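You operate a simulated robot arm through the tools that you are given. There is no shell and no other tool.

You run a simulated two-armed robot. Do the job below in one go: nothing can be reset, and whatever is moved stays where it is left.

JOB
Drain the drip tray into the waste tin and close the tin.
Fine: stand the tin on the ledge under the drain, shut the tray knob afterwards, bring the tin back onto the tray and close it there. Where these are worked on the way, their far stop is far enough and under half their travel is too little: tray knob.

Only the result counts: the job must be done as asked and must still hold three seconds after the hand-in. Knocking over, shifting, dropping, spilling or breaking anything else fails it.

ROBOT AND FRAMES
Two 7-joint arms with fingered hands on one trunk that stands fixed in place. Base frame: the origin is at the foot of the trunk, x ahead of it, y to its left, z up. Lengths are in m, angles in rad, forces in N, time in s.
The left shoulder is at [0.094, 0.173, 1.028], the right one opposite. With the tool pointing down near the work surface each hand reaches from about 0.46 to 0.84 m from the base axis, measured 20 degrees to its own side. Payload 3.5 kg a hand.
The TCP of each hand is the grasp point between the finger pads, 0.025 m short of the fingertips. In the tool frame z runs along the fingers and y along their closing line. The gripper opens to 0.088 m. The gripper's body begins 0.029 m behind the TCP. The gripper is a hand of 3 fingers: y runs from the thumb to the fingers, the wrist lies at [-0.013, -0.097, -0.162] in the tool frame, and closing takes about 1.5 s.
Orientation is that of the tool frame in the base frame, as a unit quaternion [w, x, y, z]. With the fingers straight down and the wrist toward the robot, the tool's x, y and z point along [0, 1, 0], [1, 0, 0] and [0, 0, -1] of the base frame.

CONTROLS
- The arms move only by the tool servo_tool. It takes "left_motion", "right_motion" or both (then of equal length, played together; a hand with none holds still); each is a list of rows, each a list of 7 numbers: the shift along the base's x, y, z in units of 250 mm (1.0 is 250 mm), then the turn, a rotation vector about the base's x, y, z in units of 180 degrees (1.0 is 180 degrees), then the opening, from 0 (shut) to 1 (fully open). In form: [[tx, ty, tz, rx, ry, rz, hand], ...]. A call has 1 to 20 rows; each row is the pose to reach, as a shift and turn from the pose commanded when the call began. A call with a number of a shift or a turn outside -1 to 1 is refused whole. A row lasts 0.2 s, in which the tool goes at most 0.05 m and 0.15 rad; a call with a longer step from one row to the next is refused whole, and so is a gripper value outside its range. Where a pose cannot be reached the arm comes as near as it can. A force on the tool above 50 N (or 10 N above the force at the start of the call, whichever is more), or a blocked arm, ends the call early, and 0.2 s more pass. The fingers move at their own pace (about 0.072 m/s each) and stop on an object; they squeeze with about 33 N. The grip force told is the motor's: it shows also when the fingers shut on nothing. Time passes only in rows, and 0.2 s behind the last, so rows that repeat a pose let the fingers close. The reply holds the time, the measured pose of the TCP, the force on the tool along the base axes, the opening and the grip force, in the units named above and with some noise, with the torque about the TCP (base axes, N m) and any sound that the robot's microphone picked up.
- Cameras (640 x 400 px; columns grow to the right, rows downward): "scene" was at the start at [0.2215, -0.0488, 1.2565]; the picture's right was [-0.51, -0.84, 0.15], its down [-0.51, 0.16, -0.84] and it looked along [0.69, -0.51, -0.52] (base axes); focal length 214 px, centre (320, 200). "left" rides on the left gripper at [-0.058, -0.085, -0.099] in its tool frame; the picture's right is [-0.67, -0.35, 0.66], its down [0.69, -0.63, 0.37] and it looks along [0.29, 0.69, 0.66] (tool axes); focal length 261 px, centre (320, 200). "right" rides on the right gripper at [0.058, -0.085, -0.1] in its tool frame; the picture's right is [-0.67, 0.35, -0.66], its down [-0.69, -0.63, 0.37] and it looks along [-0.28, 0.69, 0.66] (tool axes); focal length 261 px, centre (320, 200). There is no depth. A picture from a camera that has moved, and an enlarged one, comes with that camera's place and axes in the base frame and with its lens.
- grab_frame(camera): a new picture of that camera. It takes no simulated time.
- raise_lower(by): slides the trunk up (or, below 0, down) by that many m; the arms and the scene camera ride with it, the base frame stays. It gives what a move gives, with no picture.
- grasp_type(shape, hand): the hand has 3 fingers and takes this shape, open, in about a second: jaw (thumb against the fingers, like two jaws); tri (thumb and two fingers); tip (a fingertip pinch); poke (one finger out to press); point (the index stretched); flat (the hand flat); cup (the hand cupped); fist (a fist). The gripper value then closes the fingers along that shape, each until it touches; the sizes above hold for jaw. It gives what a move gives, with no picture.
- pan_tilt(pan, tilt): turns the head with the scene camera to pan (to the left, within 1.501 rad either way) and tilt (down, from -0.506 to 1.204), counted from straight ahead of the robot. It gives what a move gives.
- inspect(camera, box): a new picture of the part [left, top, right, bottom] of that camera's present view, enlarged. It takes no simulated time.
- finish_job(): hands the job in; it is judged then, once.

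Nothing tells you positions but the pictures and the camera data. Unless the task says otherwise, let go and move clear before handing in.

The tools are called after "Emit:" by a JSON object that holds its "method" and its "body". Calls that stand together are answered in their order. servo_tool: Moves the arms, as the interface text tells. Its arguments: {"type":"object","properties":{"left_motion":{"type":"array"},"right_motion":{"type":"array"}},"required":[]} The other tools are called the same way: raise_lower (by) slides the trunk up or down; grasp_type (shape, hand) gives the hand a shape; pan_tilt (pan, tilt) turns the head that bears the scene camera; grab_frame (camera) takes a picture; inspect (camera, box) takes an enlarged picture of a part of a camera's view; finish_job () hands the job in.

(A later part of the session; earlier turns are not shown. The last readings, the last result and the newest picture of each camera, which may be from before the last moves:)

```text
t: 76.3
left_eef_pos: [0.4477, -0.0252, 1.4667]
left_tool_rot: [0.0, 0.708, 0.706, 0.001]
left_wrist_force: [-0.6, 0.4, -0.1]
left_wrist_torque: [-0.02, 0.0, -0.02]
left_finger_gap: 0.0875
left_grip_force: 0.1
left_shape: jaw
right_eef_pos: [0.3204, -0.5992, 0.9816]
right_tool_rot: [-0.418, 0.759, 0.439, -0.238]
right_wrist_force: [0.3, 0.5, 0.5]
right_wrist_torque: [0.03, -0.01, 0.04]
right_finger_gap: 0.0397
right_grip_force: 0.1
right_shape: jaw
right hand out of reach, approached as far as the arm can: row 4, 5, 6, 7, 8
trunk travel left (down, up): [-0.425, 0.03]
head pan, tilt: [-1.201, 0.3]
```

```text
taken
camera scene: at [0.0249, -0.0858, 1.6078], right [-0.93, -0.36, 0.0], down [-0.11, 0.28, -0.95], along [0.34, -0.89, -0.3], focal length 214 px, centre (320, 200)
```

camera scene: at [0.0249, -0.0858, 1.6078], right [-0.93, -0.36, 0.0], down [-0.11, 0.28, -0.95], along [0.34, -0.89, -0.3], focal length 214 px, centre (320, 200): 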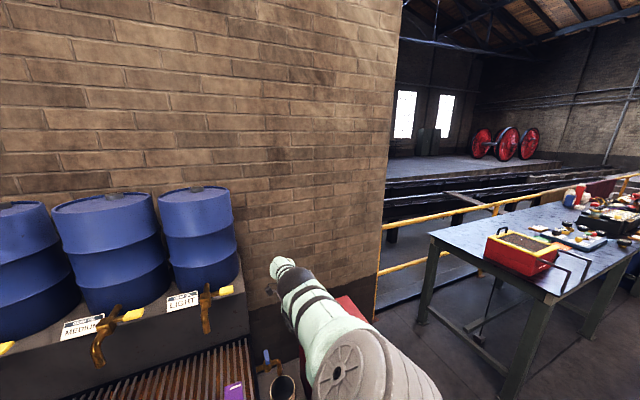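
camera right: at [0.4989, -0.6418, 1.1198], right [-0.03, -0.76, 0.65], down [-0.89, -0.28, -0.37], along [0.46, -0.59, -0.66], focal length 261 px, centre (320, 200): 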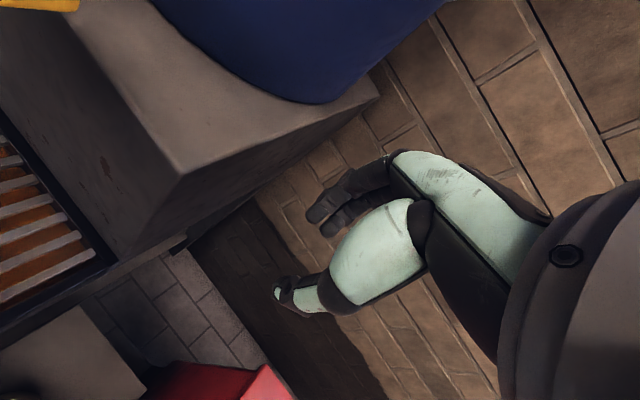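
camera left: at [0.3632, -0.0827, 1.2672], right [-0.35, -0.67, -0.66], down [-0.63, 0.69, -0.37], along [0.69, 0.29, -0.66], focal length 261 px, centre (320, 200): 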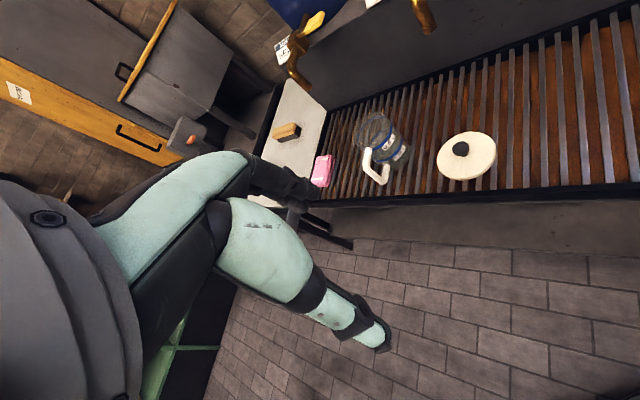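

I suspect the elbow sits slightly past straight, so inward pulls only press it into its stop. I'll go back up level, then sweep down along the arm's outer sphere with a slight outward request so it passes through straight, and then pull in.

Emit:
{"method": "servo_tool", "body": {"right_motion": [[0.05, -0.1, 0.06, -0.02, -0.035, 0, 0.45], [0.1, -0.2, 0.14, -0.04, -0.07, 0, 0.45], [0.15, -0.3, 0.22, -0.06, -0.104, 0, 0.45], [0.2, -0.4, 0.3, -0.08, -0.139, 0, 0.45], [0.25, -0.5, 0.4, -0.1, -0.173, 0, 0.45], [0.3, -0.6, 0.5, -0.12, -0.208, 0, 0.45], [0.33, -0.68, 0.6, -0.14, -0.242, 0, 0.45], [0.35, -0.75, 0.7, -0.16, -0.277, 0, 0.45], [0.35, -0.8, 0.8, -0.16, -0.277, 0, 0.45], [0.35, -0.8, 0.9, -0.16, -0.277, 0, 0.45]]}}

Emit:
{"method": "servo_tool", "body": {"right_motion": [[0, 0, 0.12, 0, 0, 0, 0.45], [0, 0.02, 0.26, 0, 0, 0, 0.45], [0, 0.04, 0.4, 0, 0, 0, 0.45], [0, 0.06, 0.55, 0, 0, 0, 0.45], [0, 0.08, 0.7, 0, 0, 0, 0.45], [0, 0.1, 0.85, 0, 0, 0, 0.45]]}}

```text
t: 78.5
left_eef_pos: [0.4486, -0.0249, 1.4678]
left_tool_rot: [0.001, 0.707, 0.707, 0.0]
left_wrist_force: [0.3, 1.0, -0.2]
left_wrist_torque: [0.01, 0.01, -0.01]
left_finger_gap: 0.0877
left_grip_force: 0.2
left_shape: jaw
right_eef_pos: [0.3947, -0.794, 1.202]
right_tool_rot: [0.0, 0.865, 0.501, 0.002]
right_wrist_force: [0.0, -0.3, 0.5]
right_wrist_torque: [0.01, 0.01, -0.01]
right_finger_gap: 0.0398
right_grip_force: 0.1
right_shape: jaw
right hand out of reach, approached as far as the arm can: row 2, 3, 4, 9, 10
trunk travel left (down, up): [-0.425, 0.03]
head pan, tilt: [-1.201, 0.3]
```

```text
t: 79.9
left_eef_pos: [0.4488, -0.0241, 1.4684]
left_tool_rot: [0.001, 0.707, 0.707, 0.0]
left_wrist_force: [0.3, 0.2, -0.2]
left_wrist_torque: [0.03, 0.01, -0.02]
left_finger_gap: 0.0874
left_grip_force: 0.0
left_shape: jaw
right_eef_pos: [0.3886, -0.7612, 1.4011]
right_tool_rot: [0.003, 0.866, 0.501, 0.002]
right_wrist_force: [0.3, 0.7, 0.1]
right_wrist_torque: [0.01, 0.02, -0.02]
right_finger_gap: 0.0396
right_grip_force: 0.1
right_shape: jaw
right hand out of reach, approached as far as the arm can: row 5, 6
trunk travel left (down, up): [-0.425, 0.03]
head pan, tilt: [-1.201, 0.3]
```

Emit:
{"method": "servo_tool", "body": {"right_motion": [[0.04, -0.08, -0.12, 0, 0, 0, 0.45], [0.07, -0.14, -0.26, 0, 0, 0, 0.45], [0.1, -0.19, -0.4, 0, 0, 0, 0.45], [0.12, -0.23, -0.54, 0, 0, 0, 0.45], [0.13, -0.25, -0.68, 0, 0, 0, 0.45], [0.13, -0.25, -0.82, 0, 0, 0, 0.45], [0.12, -0.24, -0.96, 0, 0, 0, 0.45]]}}

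Emit:
{"method": "servo_tool", "body": {"right_motion": [[0, 0, -0.14, 0, 0, 0, 0.45], [-0.01, 0.02, -0.28, 0, 0, 0, 0.45], [-0.03, 0.06, -0.42, 0, 0, 0, 0.45], [-0.06, 0.14, -0.56, 0, 0, 0, 0.45], [-0.09, 0.24, -0.7, 0, 0, 0, 0.45], [-0.12, 0.36, -0.8, 0, 0, 0, 0.45], [-0.15, 0.5, -0.86, 0, 0, 0, 0.45], [-0.18, 0.64, -0.9, 0, 0, 0, 0.45]]}}

Emit:
{"method": "grab_frame", "body": {"camera": "scene"}}

```text
t: 81.5
left_eef_pos: [0.4494, -0.0259, 1.4681]
left_tool_rot: [-0.001, 0.707, 0.707, 0.0]
left_wrist_force: [-0.6, -0.1, 0.1]
left_wrist_torque: [0.03, 0.02, 0.0]
left_finger_gap: 0.0875
left_grip_force: 0.1
left_shape: jaw
right_eef_pos: [0.3825, -0.8022, 1.1959]
right_tool_rot: [0.002, 0.866, 0.5, 0.003]
right_wrist_force: [0.4, -0.3, -0.9]
right_wrist_torque: [-0.01, 0.0, -0.02]
right_finger_gap: 0.04
right_grip_force: 0.1
right_shape: jaw
right hand out of reach, approached as far as the arm can: row 1, 2, 3, 4, 5, 6, 7
trunk travel left (down, up): [-0.425, 0.03]
head pan, tilt: [-1.201, 0.3]
```

```text
t: 83.3
left_eef_pos: [0.4489, -0.025, 1.4673]
left_tool_rot: [0.0, 0.707, 0.707, 0.0]
left_wrist_force: [0.2, -0.1, 0.2]
left_wrist_torque: [0.02, -0.01, 0.0]
left_finger_gap: 0.0875
left_grip_force: 0.0
left_shape: jaw
right_eef_pos: [0.3899, -0.7217, 0.9259]
right_tool_rot: [0.002, 0.865, 0.501, 0.001]
right_wrist_force: [-0.9, -1.1, -0.4]
right_wrist_torque: [0.01, 0.02, 0.02]
right_finger_gap: 0.0396
right_grip_force: 0.1
right_shape: jaw
right hand out of reach, approached as far as the arm can: row 3, 4, 5, 6, 7, 8
trunk travel left (down, up): [-0.425, 0.03]
head pan, tilt: [-1.201, 0.3]
```

```text
taken
camera scene: at [0.025, -0.0858, 1.6077], right [-0.93, -0.36, 0.0], down [-0.11, 0.28, -0.95], along [0.34, -0.89, -0.3], focal length 214 px, centre (320, 200)
```

scene: 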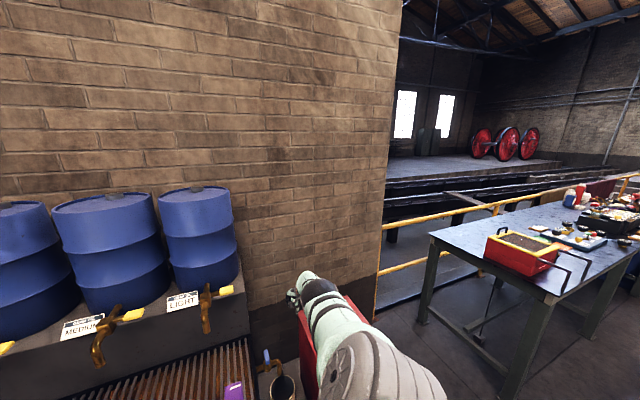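

Not yet. The one untested combination is an upward sweep with a strong inward request, so I'll try that from this low position.

Emit:
{"method": "servo_tool", "body": {"right_motion": [[0, 0.04, 0.14, 0, 0, 0, 0.45], [0, 0.1, 0.28, 0, 0, 0, 0.45], [-0.02, 0.18, 0.42, 0, 0, 0, 0.45], [-0.04, 0.28, 0.54, 0, 0, 0, 0.45], [-0.06, 0.4, 0.66, 0, 0, 0, 0.45], [-0.08, 0.54, 0.76, 0, 0, 0, 0.45], [-0.1, 0.68, 0.86, 0, 0, 0, 0.45], [-0.12, 0.82, 0.94, 0, 0, 0, 0.45]]}}

Emit:
{"method": "grab_frame", "body": {"camera": "scene"}}

```text
t: 85.1
left_eef_pos: [0.4491, -0.0236, 1.4671]
left_tool_rot: [0.0, 0.707, 0.708, -0.001]
left_wrist_force: [-0.4, 0.9, 0.0]
left_wrist_torque: [0.02, -0.01, -0.02]
left_finger_gap: 0.088
left_grip_force: 0.1
left_shape: jaw
right_eef_pos: [0.5173, -0.6998, 1.1197]
right_tool_rot: [0.001, 0.865, 0.501, 0.002]
right_wrist_force: [0.2, -0.2, -0.6]
right_wrist_torque: [-0.03, 0.02, -0.02]
right_finger_gap: 0.0398
right_grip_force: 0.1
right_shape: jaw
right hand out of reach, approached as far as the arm can: row 1, 2, 3, 4, 5, 6, 7, 8
trunk travel left (down, up): [-0.425, 0.03]
head pan, tilt: [-1.201, 0.3]
```

```text
taken
camera scene: at [0.0255, -0.0847, 1.6078], right [-0.93, -0.36, 0.0], down [-0.11, 0.28, -0.96], along [0.34, -0.89, -0.3], focal length 214 px, centre (320, 200)
```

scene: 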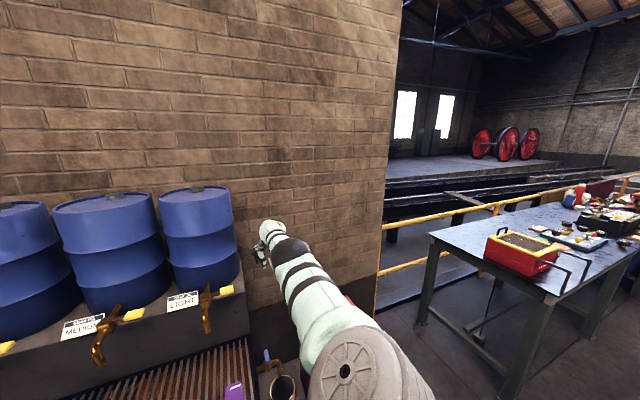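

By the arm's kinematics, sweeps at constant orientation barely move the elbow, but rotating the hand about the wrist does. I'll swing right, then tilt the fingers forward about the wrist and pull inward while tilted.

Emit:
{"method": "servo_tool", "body": {"right_motion": [[-0.1, -0.08, 0, 0, 0, 0, 0.45], [-0.2, -0.16, 0, 0, 0, 0, 0.45], [-0.3, -0.24, 0, 0, 0, 0, 0.45], [-0.4, -0.32, 0, 0, 0, 0, 0.45], [-0.48, -0.36, 0, 0, 0, 0, 0.45]]}}

Emit:
{"method": "servo_tool", "body": {"right_motion": [[0.05, -0.03, 0.06, -0.02, -0.035, 0, 0.45], [0.1, -0.06, 0.12, -0.04, -0.07, 0, 0.45], [0.14, -0.08, 0.2, -0.06, -0.104, 0, 0.45], [0.18, -0.1, 0.29, -0.08, -0.139, 0, 0.45], [0.22, -0.12, 0.38, -0.1, -0.173, 0, 0.45], [0.26, -0.14, 0.48, -0.12, -0.208, 0, 0.45], [0.29, -0.16, 0.58, -0.14, -0.242, 0, 0.45], [0.31, -0.17, 0.66, -0.16, -0.277, 0, 0.45], [0.31, -0.07, 0.66, -0.16, -0.277, 0, 0.45], [0.31, 0.08, 0.66, -0.16, -0.277, 0, 0.45], [0.27, 0.23, 0.66, -0.16, -0.277, 0, 0.45], [0.23, 0.38, 0.66, -0.16, -0.277, 0, 0.45]]}}

Emit:
{"method": "grab_frame", "body": {"camera": "scene"}}

```text
t: 86.3
left_eef_pos: [0.4463, -0.0257, 1.4684]
left_tool_rot: [-0.001, 0.707, 0.707, 0.001]
left_wrist_force: [-0.2, -0.3, 0.5]
left_wrist_torque: [0.01, -0.02, -0.01]
left_finger_gap: 0.0875
left_grip_force: 0.0
left_shape: jaw
right_eef_pos: [0.3932, -0.791, 1.1266]
right_tool_rot: [0.002, 0.865, 0.501, 0.003]
right_wrist_force: [0.6, 0.0, 0.1]
right_wrist_torque: [0.03, -0.02, -0.02]
right_finger_gap: 0.0398
right_grip_force: 0.0
right_shape: jaw
right hand out of reach, approached as far as the arm can: row 4, 5
trunk travel left (down, up): [-0.425, 0.03]
head pan, tilt: [-1.201, 0.3]
```

```text
t: 88.9
left_eef_pos: [0.4475, -0.0259, 1.4669]
left_tool_rot: [0.001, 0.707, 0.707, 0.0]
left_wrist_force: [0.4, -0.9, 0.4]
left_wrist_torque: [0.0, 0.02, -0.01]
left_finger_gap: 0.0878
left_grip_force: 0.1
left_shape: jaw
right_eef_pos: [0.4991, -0.8244, 1.2716]
right_tool_rot: [0.42, 0.764, 0.436, 0.223]
right_wrist_force: [0.2, -0.7, -0.5]
right_wrist_torque: [0.03, 0.02, 0.01]
right_finger_gap: 0.0398
right_grip_force: 0.1
right_shape: jaw
right hand out of reach, approached as far as the arm can: row 2, 3, 4, 5, 6, 7, 8, 9, 10, 11, 12
trunk travel left (down, up): [-0.425, 0.03]
head pan, tilt: [-1.201, 0.3]
```

```text
taken
camera scene: at [0.0249, -0.0864, 1.6076], right [-0.93, -0.36, 0.0], down [-0.11, 0.28, -0.95], along [0.34, -0.89, -0.3], focal length 214 px, centre (320, 200)
```

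scene: 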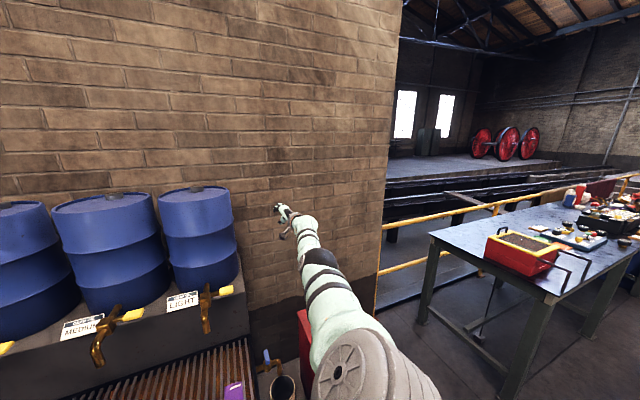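

No flexion that way, so the flexing sense is the backward tilt. I'll rotate the hand a long way backward about the wrist, about 120° in total, keeping the wrist on its sphere. Then I'll pull inward while it's tilted.

Emit:
{"method": "servo_tool", "body": {"right_motion": [[-0.009, 0.005, -0.105, 0.0222, 0.0385, 0, 0.45], [-0.03, 0.017, -0.207, 0.0444, 0.077, 0, 0.45], [-0.063, 0.037, -0.305, 0.0666, 0.1155, 0, 0.45], [-0.108, 0.063, -0.397, 0.0888, 0.154, 0, 0.45], [-0.164, 0.095, -0.481, 0.111, 0.1925, 0, 0.45], [-0.229, 0.132, -0.554, 0.1332, 0.231, 0, 0.45], [-0.302, 0.175, -0.617, 0.1554, 0.2695, 0, 0.45], [-0.383, 0.221, -0.668, 0.1776, 0.308, 0, 0.45], [-0.468, 0.27, -0.704, 0.1998, 0.3465, 0, 0.45], [-0.557, 0.322, -0.728, 0.222, 0.385, 0, 0.45], [-0.648, 0.374, -0.736, 0.2442, 0.4235, 0, 0.45], [-0.739, 0.427, -0.729, 0.2664, 0.462, 0, 0.45], [-0.829, 0.478, -0.708, 0.2886, 0.5005, 0, 0.45], [-0.914, 0.528, -0.673, 0.3108, 0.539, 0, 0.45], [-0.996, 0.575, -0.625, 0.333, 0.5775, 0, 0.45], [-1.0, 0.69, -0.61, 0.333, 0.5775, 0, 0.45], [-1.0, 0.8, -0.59, 0.333, 0.5775, 0, 0.45], [-1.0, 0.9, -0.57, 0.333, 0.5775, 0, 0.45], [-1.0, 1.0, -0.55, 0.333, 0.5775, 0, 0.45]]}}

Emit:
{"method": "grab_frame", "body": {"camera": "scene"}}

```text
t: 92.9
left_eef_pos: [0.4484, -0.025, 1.4672]
left_tool_rot: [0.0, 0.707, 0.707, -0.001]
left_wrist_force: [0.0, -0.1, 0.5]
left_wrist_torque: [-0.02, 0.02, -0.01]
left_finger_gap: 0.0878
left_grip_force: 0.0
left_shape: jaw
right_eef_pos: [0.2481, -0.5695, 1.138]
right_tool_rot: [-0.448, 0.74, 0.429, -0.258]
right_wrist_force: [0.3, 0.2, 0.2]
right_wrist_torque: [-0.02, -0.01, 0.0]
right_finger_gap: 0.0399
right_grip_force: 0.1
right_shape: jaw
right hand out of reach, approached as far as the arm can: row 1, 5, 7, 12, 13, 14, 15
trunk travel left (down, up): [-0.425, 0.03]
head pan, tilt: [-1.201, 0.3]
```

```text
taken
camera scene: at [0.0254, -0.0846, 1.6078], right [-0.93, -0.36, 0.0], down [-0.11, 0.28, -0.96], along [0.34, -0.89, -0.3], focal length 214 px, centre (320, 200)
```

scene: 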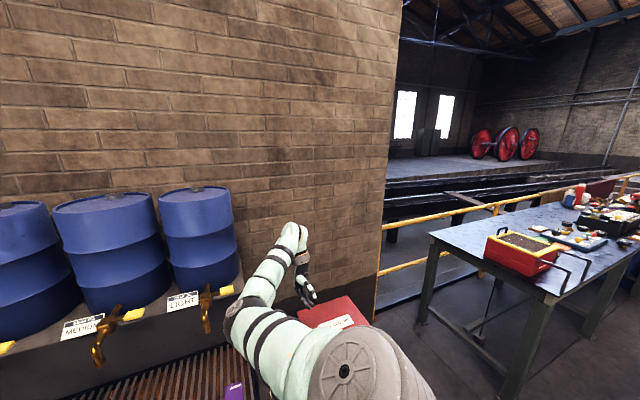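

The elbow is bent again at last, this time bulging toward the tray side. I'll level the hand at a point well inside the reach so the elbow stays bent.

Emit:
{"method": "servo_tool", "body": {"right_motion": [[0.02, 0.02, 0.05, -0.02, -0.035, 0, 0.45], [0.06, 0.04, 0.1, -0.04, -0.069, 0, 0.45], [0.1, 0.07, 0.15, -0.06, -0.104, 0, 0.45], [0.15, 0.1, 0.2, -0.08, -0.139, 0, 0.45], [0.2, 0.13, 0.26, -0.1, -0.173, 0, 0.45], [0.25, 0.16, 0.32, -0.12, -0.208, 0, 0.45], [0.3, 0.2, 0.38, -0.14, -0.243, 0, 0.45], [0.36, 0.24, 0.42, -0.16, -0.277, 0, 0.45], [0.42, 0.28, 0.45, -0.1733, -0.3002, 0, 0.45], [0.448, 0.278, 0.45, -0.1733, -0.3002, 0, 0.45]]}}

Emit:
{"method": "grab_frame", "body": {"camera": "scene"}}

```text
t: 95.1
left_eef_pos: [0.4488, -0.0251, 1.4663]
left_tool_rot: [0.0, 0.707, 0.707, 0.0]
left_wrist_force: [0.2, -0.2, -0.2]
left_wrist_torque: [0.0, 0.04, 0.02]
left_finger_gap: 0.0877
left_grip_force: 0.1
left_shape: jaw
right_eef_pos: [0.3582, -0.5043, 1.2492]
right_tool_rot: [0.001, 0.865, 0.501, 0.002]
right_wrist_force: [-0.6, -1.1, 0.0]
right_wrist_torque: [-0.02, 0.0, 0.04]
right_finger_gap: 0.0396
right_grip_force: 0.1
right_shape: jaw
trunk travel left (down, up): [-0.425, 0.03]
head pan, tilt: [-1.201, 0.3]
```

```text
taken
camera scene: at [0.025, -0.0861, 1.6077], right [-0.93, -0.36, 0.0], down [-0.11, 0.28, -0.95], along [0.34, -0.89, -0.3], focal length 214 px, centre (320, 200)
```

scene: 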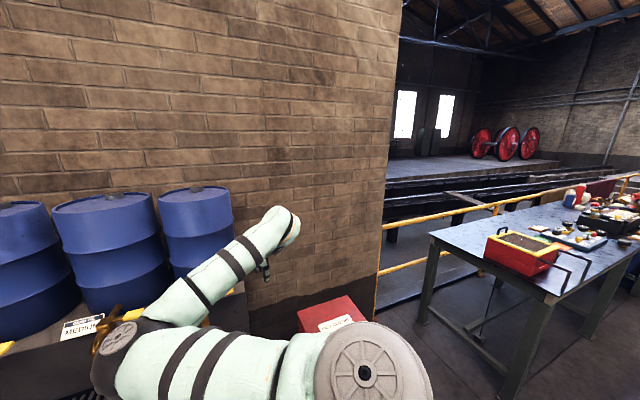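

The elbow is bent but bulges medially, toward the tray, which would be awkward at the ledge. I'll turn the hand's yaw counter-clockwise in free space to coax the elbow back out to the right.

Emit:
{"method": "servo_tool", "body": {"right_motion": [[0, 0, 0, 0, 0, 0.045, 0.45], [0, 0, 0, 0, 0, 0.09, 0.45], [0, 0, 0, 0, 0, 0.135, 0.45], [0, 0, 0, 0, 0, 0.18, 0.45], [0, 0, 0, 0, 0, 0.225, 0.45], [0, 0, 0, 0, 0, 0.27, 0.45], [0, 0, 0, 0, 0, 0.315, 0.45], [0, 0, 0, 0, 0, 0.36, 0.45], [0, 0, 0, 0, 0, 0.405, 0.45], [0, 0, 0, 0, 0, 0.45, 0.45]]}}

Emit:
{"method": "grab_frame", "body": {"camera": "scene"}}

```text
t: 97.3
left_eef_pos: [0.4478, -0.0258, 1.4679]
left_tool_rot: [0.0, 0.707, 0.707, 0.0]
left_wrist_force: [-0.3, 0.5, -0.1]
left_wrist_torque: [0.02, 0.03, -0.02]
left_finger_gap: 0.0877
left_grip_force: 0.0
left_shape: jaw
right_eef_pos: [0.3597, -0.506, 1.2477]
right_tool_rot: [-0.001, 0.331, 0.943, 0.002]
right_wrist_force: [0.1, 0.3, 0.2]
right_wrist_torque: [-0.01, 0.0, -0.01]
right_finger_gap: 0.0394
right_grip_force: 0.0
right_shape: jaw
trunk travel left (down, up): [-0.425, 0.03]
head pan, tilt: [-1.201, 0.3]
```

```text
taken
camera scene: at [0.0249, -0.0862, 1.6077], right [-0.93, -0.36, 0.0], down [-0.11, 0.28, -0.95], along [0.34, -0.89, -0.3], focal length 214 px, centre (320, 200)
```

scene: 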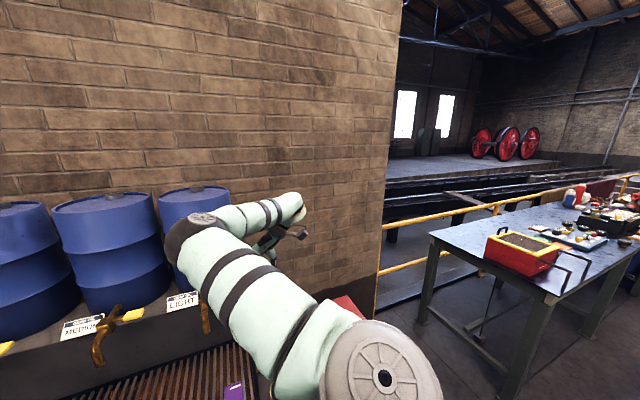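

The elbow is swinging up as the yaw increases. I'll turn further here, then lower the hand so the forearm points down and turn back, which should leave the elbow high.

Emit:
{"method": "servo_tool", "body": {"right_motion": [[0, 0, 0, 0, 0, 0.045, 0.45], [0, 0, 0, 0, 0, 0.09, 0.45], [0, 0, 0, 0, 0, 0.135, 0.45], [0, 0, 0, 0, 0, 0.18, 0.45], [0, 0, 0, 0, 0, 0.225, 0.45], [0, 0, 0, 0, 0, 0.27, 0.45]]}}

Emit:
{"method": "grab_frame", "body": {"camera": "scene"}}

```text
t: 98.7
left_eef_pos: [0.4491, -0.0246, 1.4678]
left_tool_rot: [0.0, 0.707, 0.707, 0.0]
left_wrist_force: [-0.6, -0.6, 0.1]
left_wrist_torque: [0.0, -0.02, -0.03]
left_finger_gap: 0.0878
left_grip_force: 0.0
left_shape: jaw
right_eef_pos: [0.3596, -0.5044, 1.2496]
right_tool_rot: [-0.001, -0.086, 0.996, 0.003]
right_wrist_force: [-0.3, 1.0, 0.4]
right_wrist_torque: [-0.02, 0.03, 0.0]
right_finger_gap: 0.0396
right_grip_force: 0.1
right_shape: jaw
trunk travel left (down, up): [-0.425, 0.03]
head pan, tilt: [-1.201, 0.3]
```

```text
taken
camera scene: at [0.0251, -0.0858, 1.6077], right [-0.93, -0.36, 0.0], down [-0.11, 0.28, -0.95], along [0.34, -0.89, -0.3], focal length 214 px, centre (320, 200)
```

scene: 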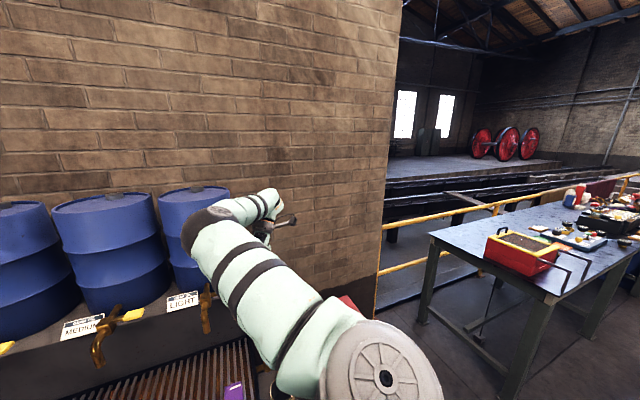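

Emit:
{"method": "servo_tool", "body": {"right_motion": [[-0.03, 0.04, -0.12, 0, 0, 0, 0.45], [-0.06, 0.08, -0.25, 0, 0, 0, 0.45], [-0.09, 0.12, -0.38, 0, 0, 0, 0.45], [-0.12, 0.17, -0.5, 0, 0, 0, 0.45], [-0.15, 0.21, -0.63, 0, 0, 0, 0.45], [-0.18, 0.25, -0.76, 0, 0, 0, 0.45], [-0.21, 0.3, -0.88, 0, 0, 0, 0.45], [-0.24, 0.336, -1.0, 0, 0, 0, 0.45]]}}

Emit:
{"method": "grab_frame", "body": {"camera": "scene"}}

```text
t: 100.5
left_eef_pos: [0.4483, -0.0244, 1.4665]
left_tool_rot: [0.001, 0.707, 0.707, -0.001]
left_wrist_force: [0.7, 0.0, 0.0]
left_wrist_torque: [-0.02, -0.01, -0.01]
left_finger_gap: 0.0876
left_grip_force: 0.0
left_shape: jaw
right_eef_pos: [0.3018, -0.4226, 0.9994]
right_tool_rot: [-0.001, -0.084, 0.996, 0.003]
right_wrist_force: [0.4, 0.2, -0.3]
right_wrist_torque: [0.01, 0.02, -0.01]
right_finger_gap: 0.0399
right_grip_force: 0.0
right_shape: jaw
trunk travel left (down, up): [-0.425, 0.03]
head pan, tilt: [-1.201, 0.3]
```

```text
taken
camera scene: at [0.0247, -0.0858, 1.6077], right [-0.93, -0.36, 0.0], down [-0.11, 0.28, -0.95], along [0.34, -0.89, -0.3], focal length 214 px, centre (320, 200)
```

scene: 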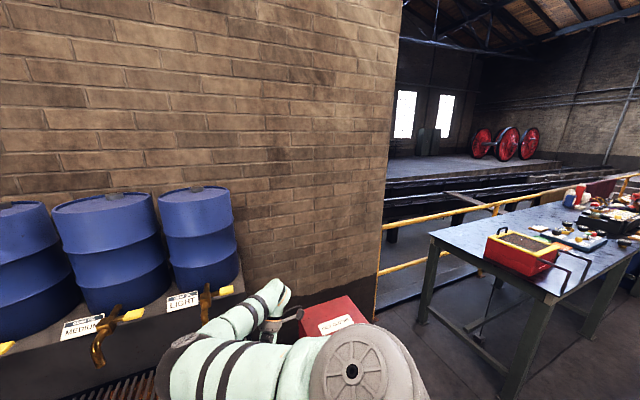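

Emit:
{"method": "servo_tool", "body": {"right_motion": [[0, 0, 0, 0, 0, -0.045, 0.45], [0, 0, 0, 0, 0, -0.09, 0.45], [0, 0, 0, 0, 0, -0.135, 0.45], [0, 0, 0, 0, 0, -0.18, 0.45], [0, 0, 0, 0, 0, -0.225, 0.45], [0, 0, 0, 0, 0, -0.27, 0.45], [0, 0, 0, 0, 0, -0.315, 0.45], [0, 0, 0, 0, 0, -0.36, 0.45], [0, 0, 0, 0, 0, -0.405, 0.45], [0, 0, 0, 0, 0, -0.45, 0.45], [0, 0, 0, 0, 0, -0.495, 0.45], [0, 0, 0, 0, 0, -0.54, 0.45]]}}

Emit:
{"method": "grab_frame", "body": {"camera": "scene"}}

```text
t: 103.1
left_eef_pos: [0.4492, -0.0248, 1.4672]
left_tool_rot: [0.001, 0.707, 0.708, 0.0]
left_wrist_force: [0.2, -0.4, 0.0]
left_wrist_torque: [0.04, 0.02, 0.01]
left_finger_gap: 0.0878
left_grip_force: 0.0
left_shape: jaw
right_eef_pos: [0.2994, -0.4202, 1.0009]
right_tool_rot: [0.001, 0.692, 0.722, 0.003]
right_wrist_force: [-0.7, 0.8, 0.7]
right_wrist_torque: [0.04, -0.04, -0.03]
right_finger_gap: 0.0394
right_grip_force: 0.1
right_shape: jaw
trunk travel left (down, up): [-0.425, 0.03]
head pan, tilt: [-1.201, 0.3]
```

```text
taken
camera scene: at [0.0246, -0.0851, 1.6077], right [-0.93, -0.36, 0.0], down [-0.11, 0.28, -0.96], along [0.34, -0.89, -0.3], focal length 214 px, centre (320, 200)
```

scene: 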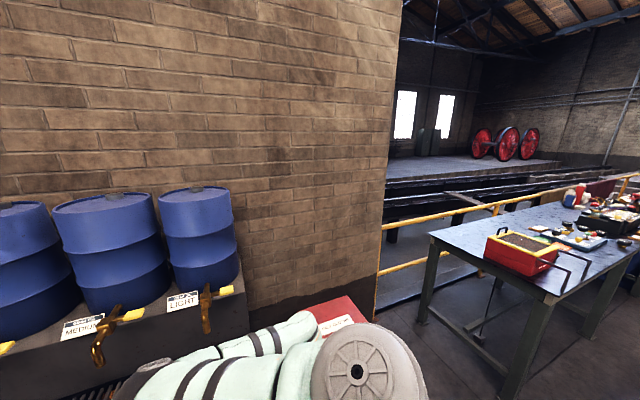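

The elbow stays bent and everything is reachable again; I'll work with this posture and avoid full extension. I'll move the left hand out of the way and bring the right hand over the knob area at yaw -45°.

Emit:
{"method": "servo_tool", "body": {"right_motion": [[0.03, -0.04, 0.1, 0, 0, -0.033, 0.45], [0.07, -0.09, 0.2, 0, 0, -0.066, 0.45], [0.12, -0.16, 0.3, 0, 0, -0.099, 0.45], [0.18, -0.24, 0.4, 0, 0, -0.132, 0.45], [0.24, -0.33, 0.48, 0, 0, -0.165, 0.45], [0.3, -0.42, 0.54, 0, 0, -0.198, 0.45], [0.36, -0.5, 0.6, 0, 0, -0.231, 0.45], [0.4, -0.56, 0.6, 0, 0, -0.261, 0.45]], "left_motion": [[0, 0.12, 0, 0, 0, 0, 1], [0, 0.24, 0, 0, 0, 0, 1], [0, 0.36, 0, 0, 0, 0, 1], [0, 0.48, 0, 0, 0, 0, 1], [0, 0.6, 0, 0, 0, 0, 1], [0, 0.72, 0, 0, 0, 0, 1], [0, 0.84, 0, 0, 0, 0, 1], [0, 0.9, 0, 0, 0, 0, 1]]}}

Emit:
{"method": "raise_lower", "body": {"by": -0.24}}

Emit:
{"method": "pan_tilt", "body": {"pan": -0.9, "tilt": 0.6}}

Emit:
{"method": "grab_frame", "body": {"camera": "scene"}}

Emit:
{"method": "grab_frame", "body": {"camera": "right"}}

```text
t: 104.9
left_eef_pos: [0.4484, 0.2014, 1.4652]
left_tool_rot: [0.0, 0.707, 0.707, -0.002]
left_wrist_force: [-0.4, 0.1, 0.1]
left_wrist_torque: [-0.03, -0.03, 0.03]
left_finger_gap: 0.0878
left_grip_force: 0.1
left_shape: jaw
right_eef_pos: [0.4036, -0.5604, 1.1499]
right_tool_rot: [0.002, 0.922, 0.387, 0.001]
right_wrist_force: [0.8, 0.3, 0.4]
right_wrist_torque: [0.0, 0.02, -0.02]
right_finger_gap: 0.0397
right_grip_force: 0.0
right_shape: jaw
trunk travel left (down, up): [-0.425, 0.03]
head pan, tilt: [-1.201, 0.3]
```

```text
t: 107.4
left_eef_pos: [0.4488, 0.2007, 1.2274]
left_tool_rot: [0.001, 0.707, 0.707, 0.002]
left_wrist_force: [-0.6, -0.1, 0.2]
left_wrist_torque: [-0.02, 0.04, -0.02]
left_finger_gap: 0.0876
left_grip_force: 0.0
left_shape: jaw
right_eef_pos: [0.399, -0.5604, 0.909]
right_tool_rot: [0.002, 0.922, 0.387, 0.001]
right_wrist_force: [-0.2, -0.4, -0.2]
right_wrist_torque: [0.01, -0.02, 0.04]
right_finger_gap: 0.0398
right_grip_force: 0.2
right_shape: jaw
trunk travel left (down, up): [-0.185, 0.27]
head pan, tilt: [-1.201, 0.3]
```

```text
t: 108.2
left_eef_pos: [0.4479, 0.2002, 1.2268]
left_tool_rot: [0.0, 0.707, 0.707, 0.0]
left_wrist_force: [0.0, -0.2, 0.4]
left_wrist_torque: [0.01, 0.02, 0.02]
left_finger_gap: 0.0874
left_grip_force: 0.1
left_shape: jaw
right_eef_pos: [0.4012, -0.5598, 0.9087]
right_tool_rot: [0.002, 0.922, 0.387, 0.002]
right_wrist_force: [0.2, 0.7, 0.4]
right_wrist_torque: [0.0, 0.02, 0.0]
right_finger_gap: 0.0398
right_grip_force: 0.1
right_shape: jaw
trunk travel left (down, up): [-0.185, 0.27]
head pan, tilt: [-0.901, 0.6]
```

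```text
taken
camera scene: at [0.1444, -0.0681, 1.3164], right [-0.77, -0.62, 0.15], down [-0.5, 0.44, -0.74], along [0.39, -0.65, -0.65], focal length 214 px, centre (320, 200)
```

scene: 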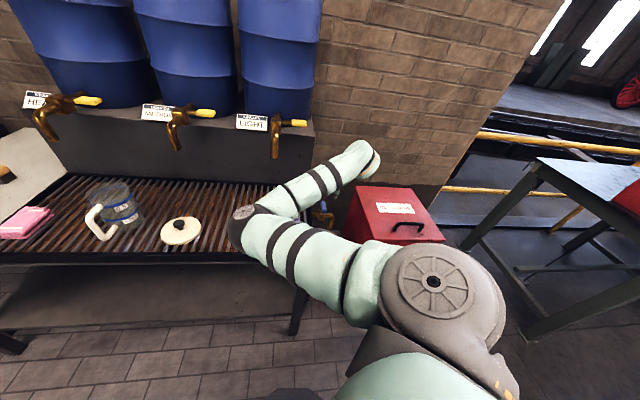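

```text
taken
camera right: at [0.3792, -0.4598, 1.0085], right [-0.22, -0.72, 0.66], down [-0.93, -0.05, -0.37], along [0.3, -0.69, -0.66], focal length 261 px, centre (320, 200)
```

right: 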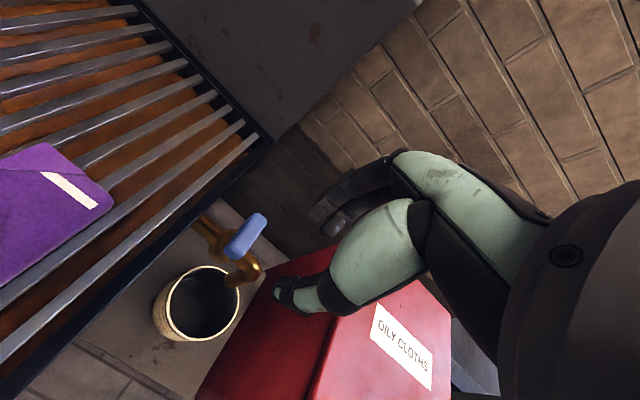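

The knob axis is confirmed again at (0.440, -0.587). I'll zoom in to check the bar's direction before pinching it end to end.

Emit:
{"method": "inspect", "body": {"camera": "right", "box": [180, 190, 300, 310]}}

```text
3.33 times, centred on (240, 250) of right
camera zoom: at [0.3792, -0.4598, 1.0085], right [-0.22, -0.72, 0.66], down [-0.93, -0.05, -0.37], along [0.3, -0.69, -0.66], focal length 869 px, centre (587, 33)
```

zoom: 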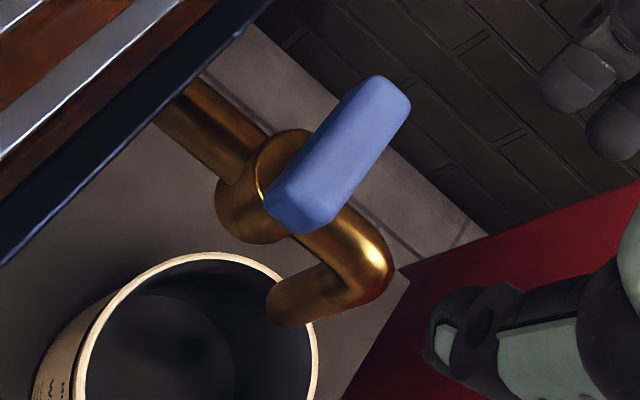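

The bar runs along -44.7° and is centred near (0.442, -0.590). I'll centre over it with the hand open wider than the bar, fingers lined up with the bar's length.

Emit:
{"method": "servo_tool", "body": {"right_motion": [[0.05, -0.04, -0.05, 0, 0, 0, 0.85], [0.1, -0.08, -0.12, 0, 0, 0, 0.85], [0.14, -0.1, -0.2, 0, 0, 0, 0.85], [0.162, -0.118, -0.28, 0, 0, 0, 0.85], [0.162, -0.118, -0.34, 0, 0, 0, 0.85], [0.162, -0.118, -0.34, 0, 0, 0, 0.85]]}}

Emit:
{"method": "grab_frame", "body": {"camera": "right"}}

Emit:
{"method": "inspect", "body": {"camera": "scene", "box": [260, 130, 380, 230]}}

```text
t: 109.6
left_eef_pos: [0.4492, 0.2002, 1.228]
left_tool_rot: [0.0, 0.707, 0.707, 0.001]
left_wrist_force: [0.7, -0.1, -0.1]
left_wrist_torque: [0.04, -0.01, 0.02]
left_finger_gap: 0.0875
left_grip_force: 0.1
left_shape: jaw
right_eef_pos: [0.4396, -0.5895, 0.8251]
right_tool_rot: [0.002, 0.922, 0.386, 0.001]
right_wrist_force: [0.4, 1.1, -0.9]
right_wrist_torque: [-0.04, -0.03, 0.04]
right_finger_gap: 0.0747
right_grip_force: 0.1
right_shape: jaw
trunk travel left (down, up): [-0.185, 0.27]
head pan, tilt: [-0.901, 0.6]
```

```text
taken
camera right: at [0.4195, -0.4895, 0.9235], right [-0.22, -0.72, 0.66], down [-0.93, -0.05, -0.37], along [0.3, -0.69, -0.66], focal length 261 px, centre (320, 200)
```

right: 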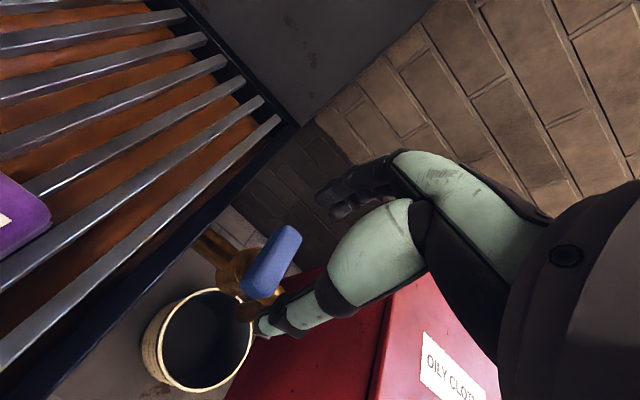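

```text
4.00 times, centred on (320, 180) of scene
camera zoom: at [0.1444, -0.0679, 1.3164], right [-0.77, -0.62, 0.15], down [-0.5, 0.44, -0.74], along [0.4, -0.65, -0.65], focal length 858 px, centre (320, 280)
```

zoom: 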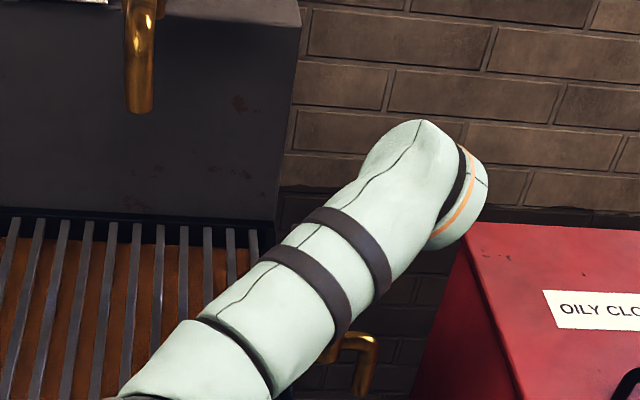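

Aligned. I'll descend so the fingertips straddle the bar's two ends.

Emit:
{"method": "servo_tool", "body": {"right_motion": [[0.006, 0, -0.06, 0, 0, 0, 0.85], [0.006, 0, -0.12, 0, 0, 0, 0.85], [0.006, 0, -0.18, 0, 0, 0, 0.85], [0.006, 0, -0.22, 0, 0, 0, 0.85], [0.006, 0, -0.22, 0, 0, 0, 0.85]]}}

Emit:
{"method": "grab_frame", "body": {"camera": "right"}}

Emit:
{"method": "inspect", "body": {"camera": "right", "box": [220, 150, 420, 350]}}

```text
t: 110.8
left_eef_pos: [0.4492, 0.2009, 1.2281]
left_tool_rot: [-0.001, 0.707, 0.707, 0.0]
left_wrist_force: [-0.4, 0.0, -0.6]
left_wrist_torque: [0.0, -0.01, -0.02]
left_finger_gap: 0.0877
left_grip_force: 0.1
left_shape: jaw
right_eef_pos: [0.4409, -0.5902, 0.7678]
right_tool_rot: [0.002, 0.922, 0.388, 0.002]
right_wrist_force: [0.4, -0.1, -0.1]
right_wrist_torque: [0.01, -0.02, -0.02]
right_finger_gap: 0.0743
right_grip_force: 0.0
right_shape: jaw
trunk travel left (down, up): [-0.185, 0.27]
head pan, tilt: [-0.901, 0.6]
```

```text
taken
camera right: at [0.4208, -0.4894, 0.8678], right [-0.22, -0.72, 0.66], down [-0.93, -0.05, -0.37], along [0.3, -0.69, -0.66], focal length 261 px, centre (320, 200)
```

right: 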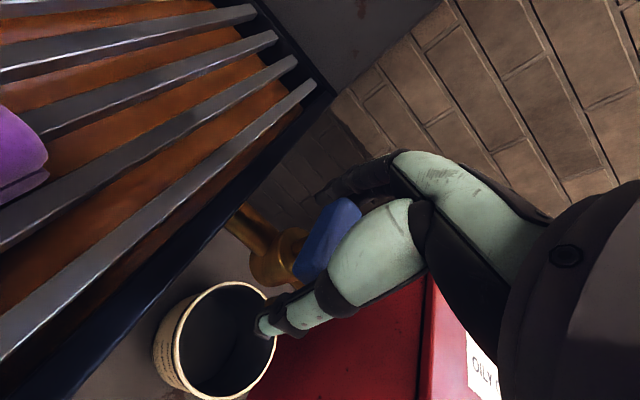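

```text
2.00 times, centred on (320, 250) of right
camera zoom: at [0.4208, -0.4894, 0.8678], right [-0.22, -0.72, 0.66], down [-0.93, -0.05, -0.37], along [0.3, -0.69, -0.66], focal length 521 px, centre (320, 100)
```

zoom: 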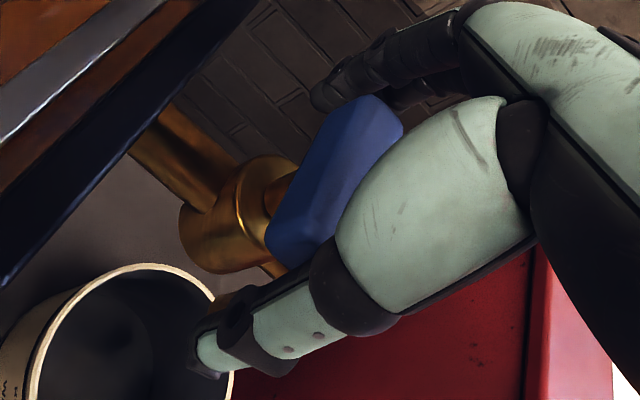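

The thumb is at the near end and the fingers at the far end. I'll close on the bar.

Emit:
{"method": "servo_tool", "body": {"right_motion": [[0, 0, 0, 0, 0, 0, 0.5], [0, 0, 0, 0, 0, 0, 0.3], [0, 0, 0, 0, 0, 0, 0], [0, 0, 0, 0, 0, 0, 0], [0, 0, 0, 0, 0, 0, 0]]}}

Emit:
{"method": "inspect", "body": {"camera": "right", "box": [220, 150, 420, 350]}}

```text
t: 112.0
left_eef_pos: [0.4488, 0.1985, 1.2269]
left_tool_rot: [-0.001, 0.707, 0.707, -0.001]
left_wrist_force: [0.4, -1.1, -0.3]
left_wrist_torque: [0.02, 0.01, 0.0]
left_finger_gap: 0.0877
left_grip_force: 0.1
left_shape: jaw
right_eef_pos: [0.4424, -0.5912, 0.766]
right_tool_rot: [0.001, 0.922, 0.388, 0.001]
right_wrist_force: [-3.0, 3.3, -11.8]
right_wrist_torque: [-0.18, -0.16, -0.04]
right_finger_gap: 0.0363
right_grip_force: 32.8
right_shape: jaw
trunk travel left (down, up): [-0.185, 0.27]
head pan, tilt: [-0.901, 0.6]
```

```text
2.00 times, centred on (320, 250) of right
camera zoom: at [0.4211, -0.49, 0.8664], right [-0.22, -0.72, 0.66], down [-0.93, -0.05, -0.37], along [0.3, -0.69, -0.66], focal length 521 px, centre (320, 100)
```

zoom: 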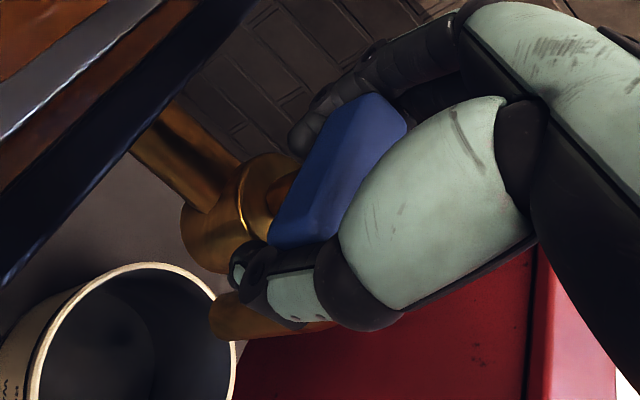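

The bar is gripped. I'll try a small counter-clockwise turn and read the torque.

Emit:
{"method": "servo_tool", "body": {"right_motion": [[0, 0, 0, 0, 0, 0.03, 0], [0, 0, 0, 0, 0, 0.06, 0], [0, 0, 0, 0, 0, 0.06, 0]]}}

Emit:
{"method": "inspect", "body": {"camera": "right", "box": [220, 150, 420, 350]}}

```text
t: 112.8
left_eef_pos: [0.4495, 0.1976, 1.2278]
left_tool_rot: [-0.001, 0.707, 0.707, 0.0]
left_wrist_force: [0.7, 0.2, 0.2]
left_wrist_torque: [0.0, 0.02, -0.05]
left_finger_gap: 0.0878
left_grip_force: 0.0
left_shape: jaw
right_eef_pos: [0.4417, -0.59, 0.7663]
right_tool_rot: [0.0, 0.881, 0.473, 0.001]
right_wrist_force: [-2.6, 0.0, -13.1]
right_wrist_torque: [-0.15, -0.17, 0.0]
right_finger_gap: 0.0363
right_grip_force: 33.1
right_shape: jaw
trunk travel left (down, up): [-0.185, 0.27]
head pan, tilt: [-0.901, 0.6]
```

```text
2.00 times, centred on (320, 250) of right
camera zoom: at [0.4022, -0.4959, 0.8664], right [-0.08, -0.75, 0.66], down [-0.9, -0.22, -0.37], along [0.42, -0.62, -0.66], focal length 521 px, centre (320, 100)
```

zoom: 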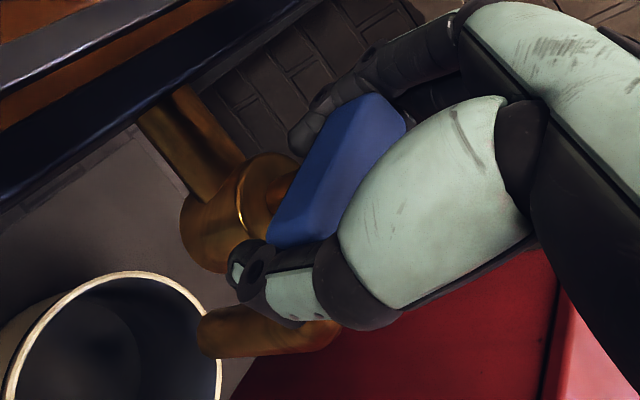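

The bar turns freely counter-clockwise with the hand. I'll keep turning to its far stop.

Emit:
{"method": "servo_tool", "body": {"right_motion": [[0, 0, 0, 0, 0, 0.04, 0], [0, 0, 0, 0, 0, 0.08, 0], [0, 0, 0, 0, 0, 0.12, 0], [0, 0, 0, 0, 0, 0.16, 0], [0, 0, 0, 0, 0, 0.2, 0], [0, 0, 0, 0, 0, 0.24, 0]]}}

Emit:
{"method": "grab_frame", "body": {"camera": "right"}}

Emit:
{"method": "grab_frame", "body": {"camera": "scene"}}

```text
t: 114.2
left_eef_pos: [0.4491, 0.1974, 1.2285]
left_tool_rot: [0.0, 0.707, 0.707, 0.0]
left_wrist_force: [-0.2, -0.6, 0.5]
left_wrist_torque: [0.01, -0.02, -0.01]
left_finger_gap: 0.0876
left_grip_force: 0.1
left_shape: jaw
right_eef_pos: [0.4413, -0.5916, 0.7667]
right_tool_rot: [0.0, 0.645, 0.764, 0.002]
right_wrist_force: [-4.5, -4.2, -14.7]
right_wrist_torque: [-0.08, -0.13, -0.04]
right_finger_gap: 0.0364
right_grip_force: 32.7
right_shape: jaw
trunk travel left (down, up): [-0.185, 0.27]
head pan, tilt: [-0.901, 0.6]
```

```text
taken
camera right: at [0.348, -0.5492, 0.8664], right [0.45, -0.6, 0.65], down [-0.5, -0.78, -0.37], along [0.73, -0.16, -0.66], focal length 261 px, centre (320, 200)
```

right: 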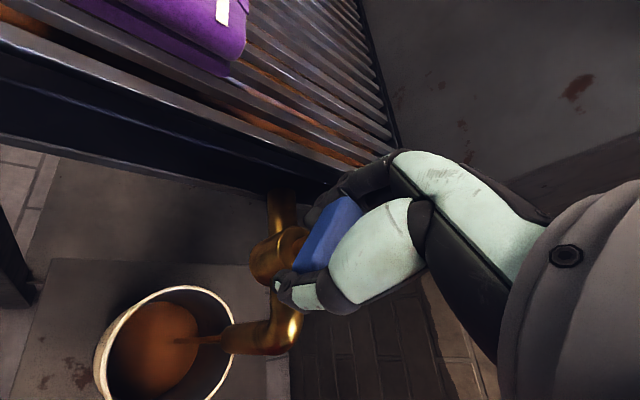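

```text
taken
camera scene: at [0.1451, -0.0709, 1.3161], right [-0.77, -0.62, 0.15], down [-0.5, 0.44, -0.74], along [0.39, -0.65, -0.65], focal length 214 px, centre (320, 200)
```

scene: 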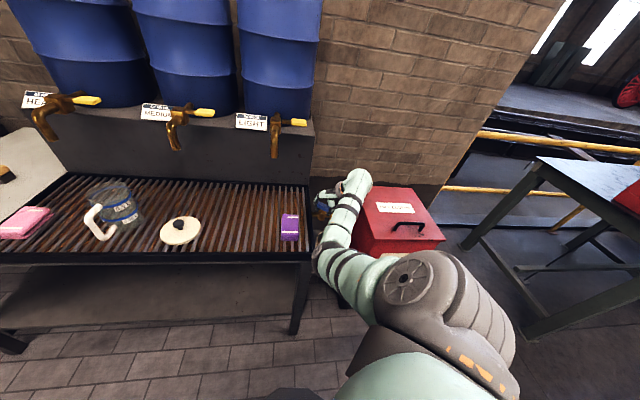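

Oil is flowing into the tin. I'll keep turning the bar toward its far stop.

Emit:
{"method": "servo_tool", "body": {"right_motion": [[0, 0, 0, 0, 0, 0.04, 0], [0, 0, 0, 0, 0, 0.08, 0], [0, 0, 0, 0, 0, 0.12, 0], [0, 0, 0, 0, 0, 0.16, 0], [0, 0, 0, 0, 0, 0.2, 0]]}}

Emit:
{"method": "grab_frame", "body": {"camera": "right"}}

Emit:
{"method": "grab_frame", "body": {"camera": "scene"}}

```text
t: 115.4
left_eef_pos: [0.4503, 0.1976, 1.2272]
left_tool_rot: [-0.001, 0.706, 0.708, 0.001]
left_wrist_force: [0.2, -0.7, -0.6]
left_wrist_torque: [0.02, 0.0, 0.0]
left_finger_gap: 0.0877
left_grip_force: 0.1
left_shape: jaw
right_eef_pos: [0.4427, -0.5906, 0.7677]
right_tool_rot: [-0.002, 0.377, 0.926, 0.003]
right_wrist_force: [-3.0, -3.1, -18.1]
right_wrist_torque: [-0.01, -0.11, -0.11]
right_finger_gap: 0.0362
right_grip_force: 33.5
right_shape: jaw
trunk travel left (down, up): [-0.185, 0.27]
head pan, tilt: [-0.901, 0.6]
```

```text
taken
camera right: at [0.3417, -0.6127, 0.8663], right [0.72, -0.22, 0.65], down [0.05, -0.93, -0.37], along [0.69, 0.3, -0.66], focal length 261 px, centre (320, 200)
```

right: 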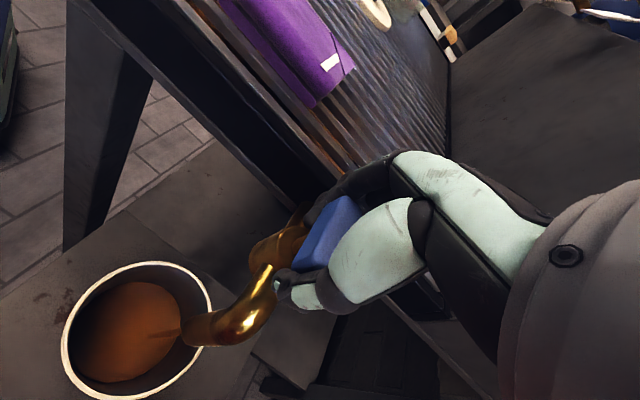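

```text
taken
camera scene: at [0.1458, -0.0708, 1.316], right [-0.77, -0.62, 0.15], down [-0.5, 0.44, -0.74], along [0.39, -0.65, -0.65], focal length 214 px, centre (320, 200)
```

scene: 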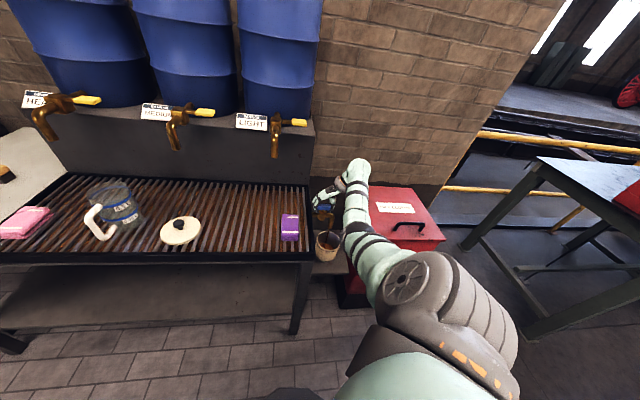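

The bar now lies along the pipe, about 90° from where it started, and the oil level is rising. I'll nudge a few degrees more to feel for the stop.

Emit:
{"method": "servo_tool", "body": {"right_motion": [[0, 0, 0, 0, 0, 0.015, 0], [0, 0, 0, 0, 0, 0.025, 0]]}}

Emit:
{"method": "inspect", "body": {"camera": "right", "box": [40, 160, 360, 400]}}

```text
t: 116.0
left_eef_pos: [0.4504, 0.1973, 1.2268]
left_tool_rot: [-0.001, 0.707, 0.707, 0.0]
left_wrist_force: [-0.4, -0.3, -0.1]
left_wrist_torque: [-0.05, -0.01, 0.0]
left_finger_gap: 0.0878
left_grip_force: 0.0
left_shape: jaw
right_eef_pos: [0.4433, -0.5919, 0.7664]
right_tool_rot: [0.0, 0.342, 0.94, 0.004]
right_wrist_force: [2.3, -3.0, -15.7]
right_wrist_torque: [-0.01, -0.15, -0.24]
right_finger_gap: 0.0363
right_grip_force: 33.1
right_shape: jaw
trunk travel left (down, up): [-0.185, 0.27]
head pan, tilt: [-0.901, 0.6]
```

```text
1.67 times, centred on (200, 280) of right
camera zoom: at [0.3436, -0.6205, 0.8661], right [0.74, -0.17, 0.66], down [0.12, -0.92, -0.37], along [0.66, 0.35, -0.66], focal length 434 px, centre (520, 67)
```

zoom: 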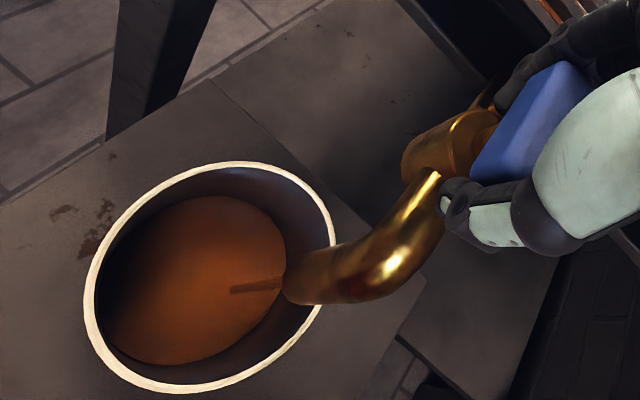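

The torque is rising, so that is the far stop. I'll ease off slightly and hold while watching the level in the tin.

Emit:
{"method": "servo_tool", "body": {"right_motion": [[0, 0, 0, 0, 0, -0.01, 0], [0, 0, 0, 0, 0, -0.018, 0], [0, 0, 0, 0, 0, -0.018, 0], [0, 0, 0, 0, 0, -0.018, 0], [0, 0, 0, 0, 0, -0.018, 0]]}}

Emit:
{"method": "inspect", "body": {"camera": "right", "box": [40, 160, 360, 400]}}

```text
t: 117.2
left_eef_pos: [0.4496, 0.198, 1.2275]
left_tool_rot: [-0.001, 0.707, 0.707, 0.0]
left_wrist_force: [0.0, 0.5, 0.6]
left_wrist_torque: [0.01, 0.02, 0.0]
left_finger_gap: 0.0878
left_grip_force: 0.0
left_shape: jaw
right_eef_pos: [0.4435, -0.5916, 0.7675]
right_tool_rot: [-0.002, 0.368, 0.93, 0.003]
right_wrist_force: [-3.5, 4.2, -18.9]
right_wrist_torque: [0.05, -0.15, 0.02]
right_finger_gap: 0.0357
right_grip_force: 33.1
right_shape: jaw
trunk travel left (down, up): [-0.185, 0.27]
head pan, tilt: [-0.901, 0.6]
```

```text
1.67 times, centred on (200, 280) of right
camera zoom: at [0.3423, -0.6151, 0.8663], right [0.73, -0.21, 0.65], down [0.07, -0.93, -0.37], along [0.68, 0.32, -0.66], focal length 434 px, centre (520, 67)
```

zoom: 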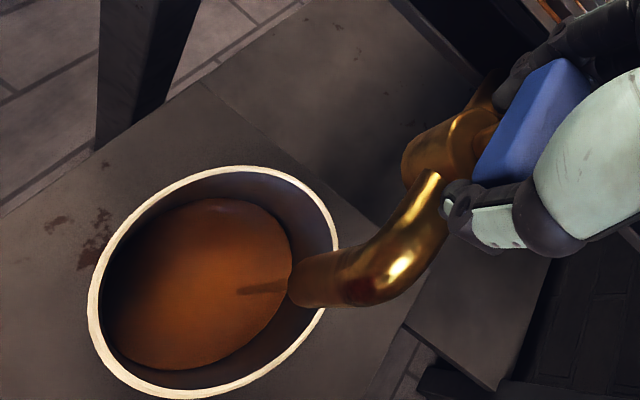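

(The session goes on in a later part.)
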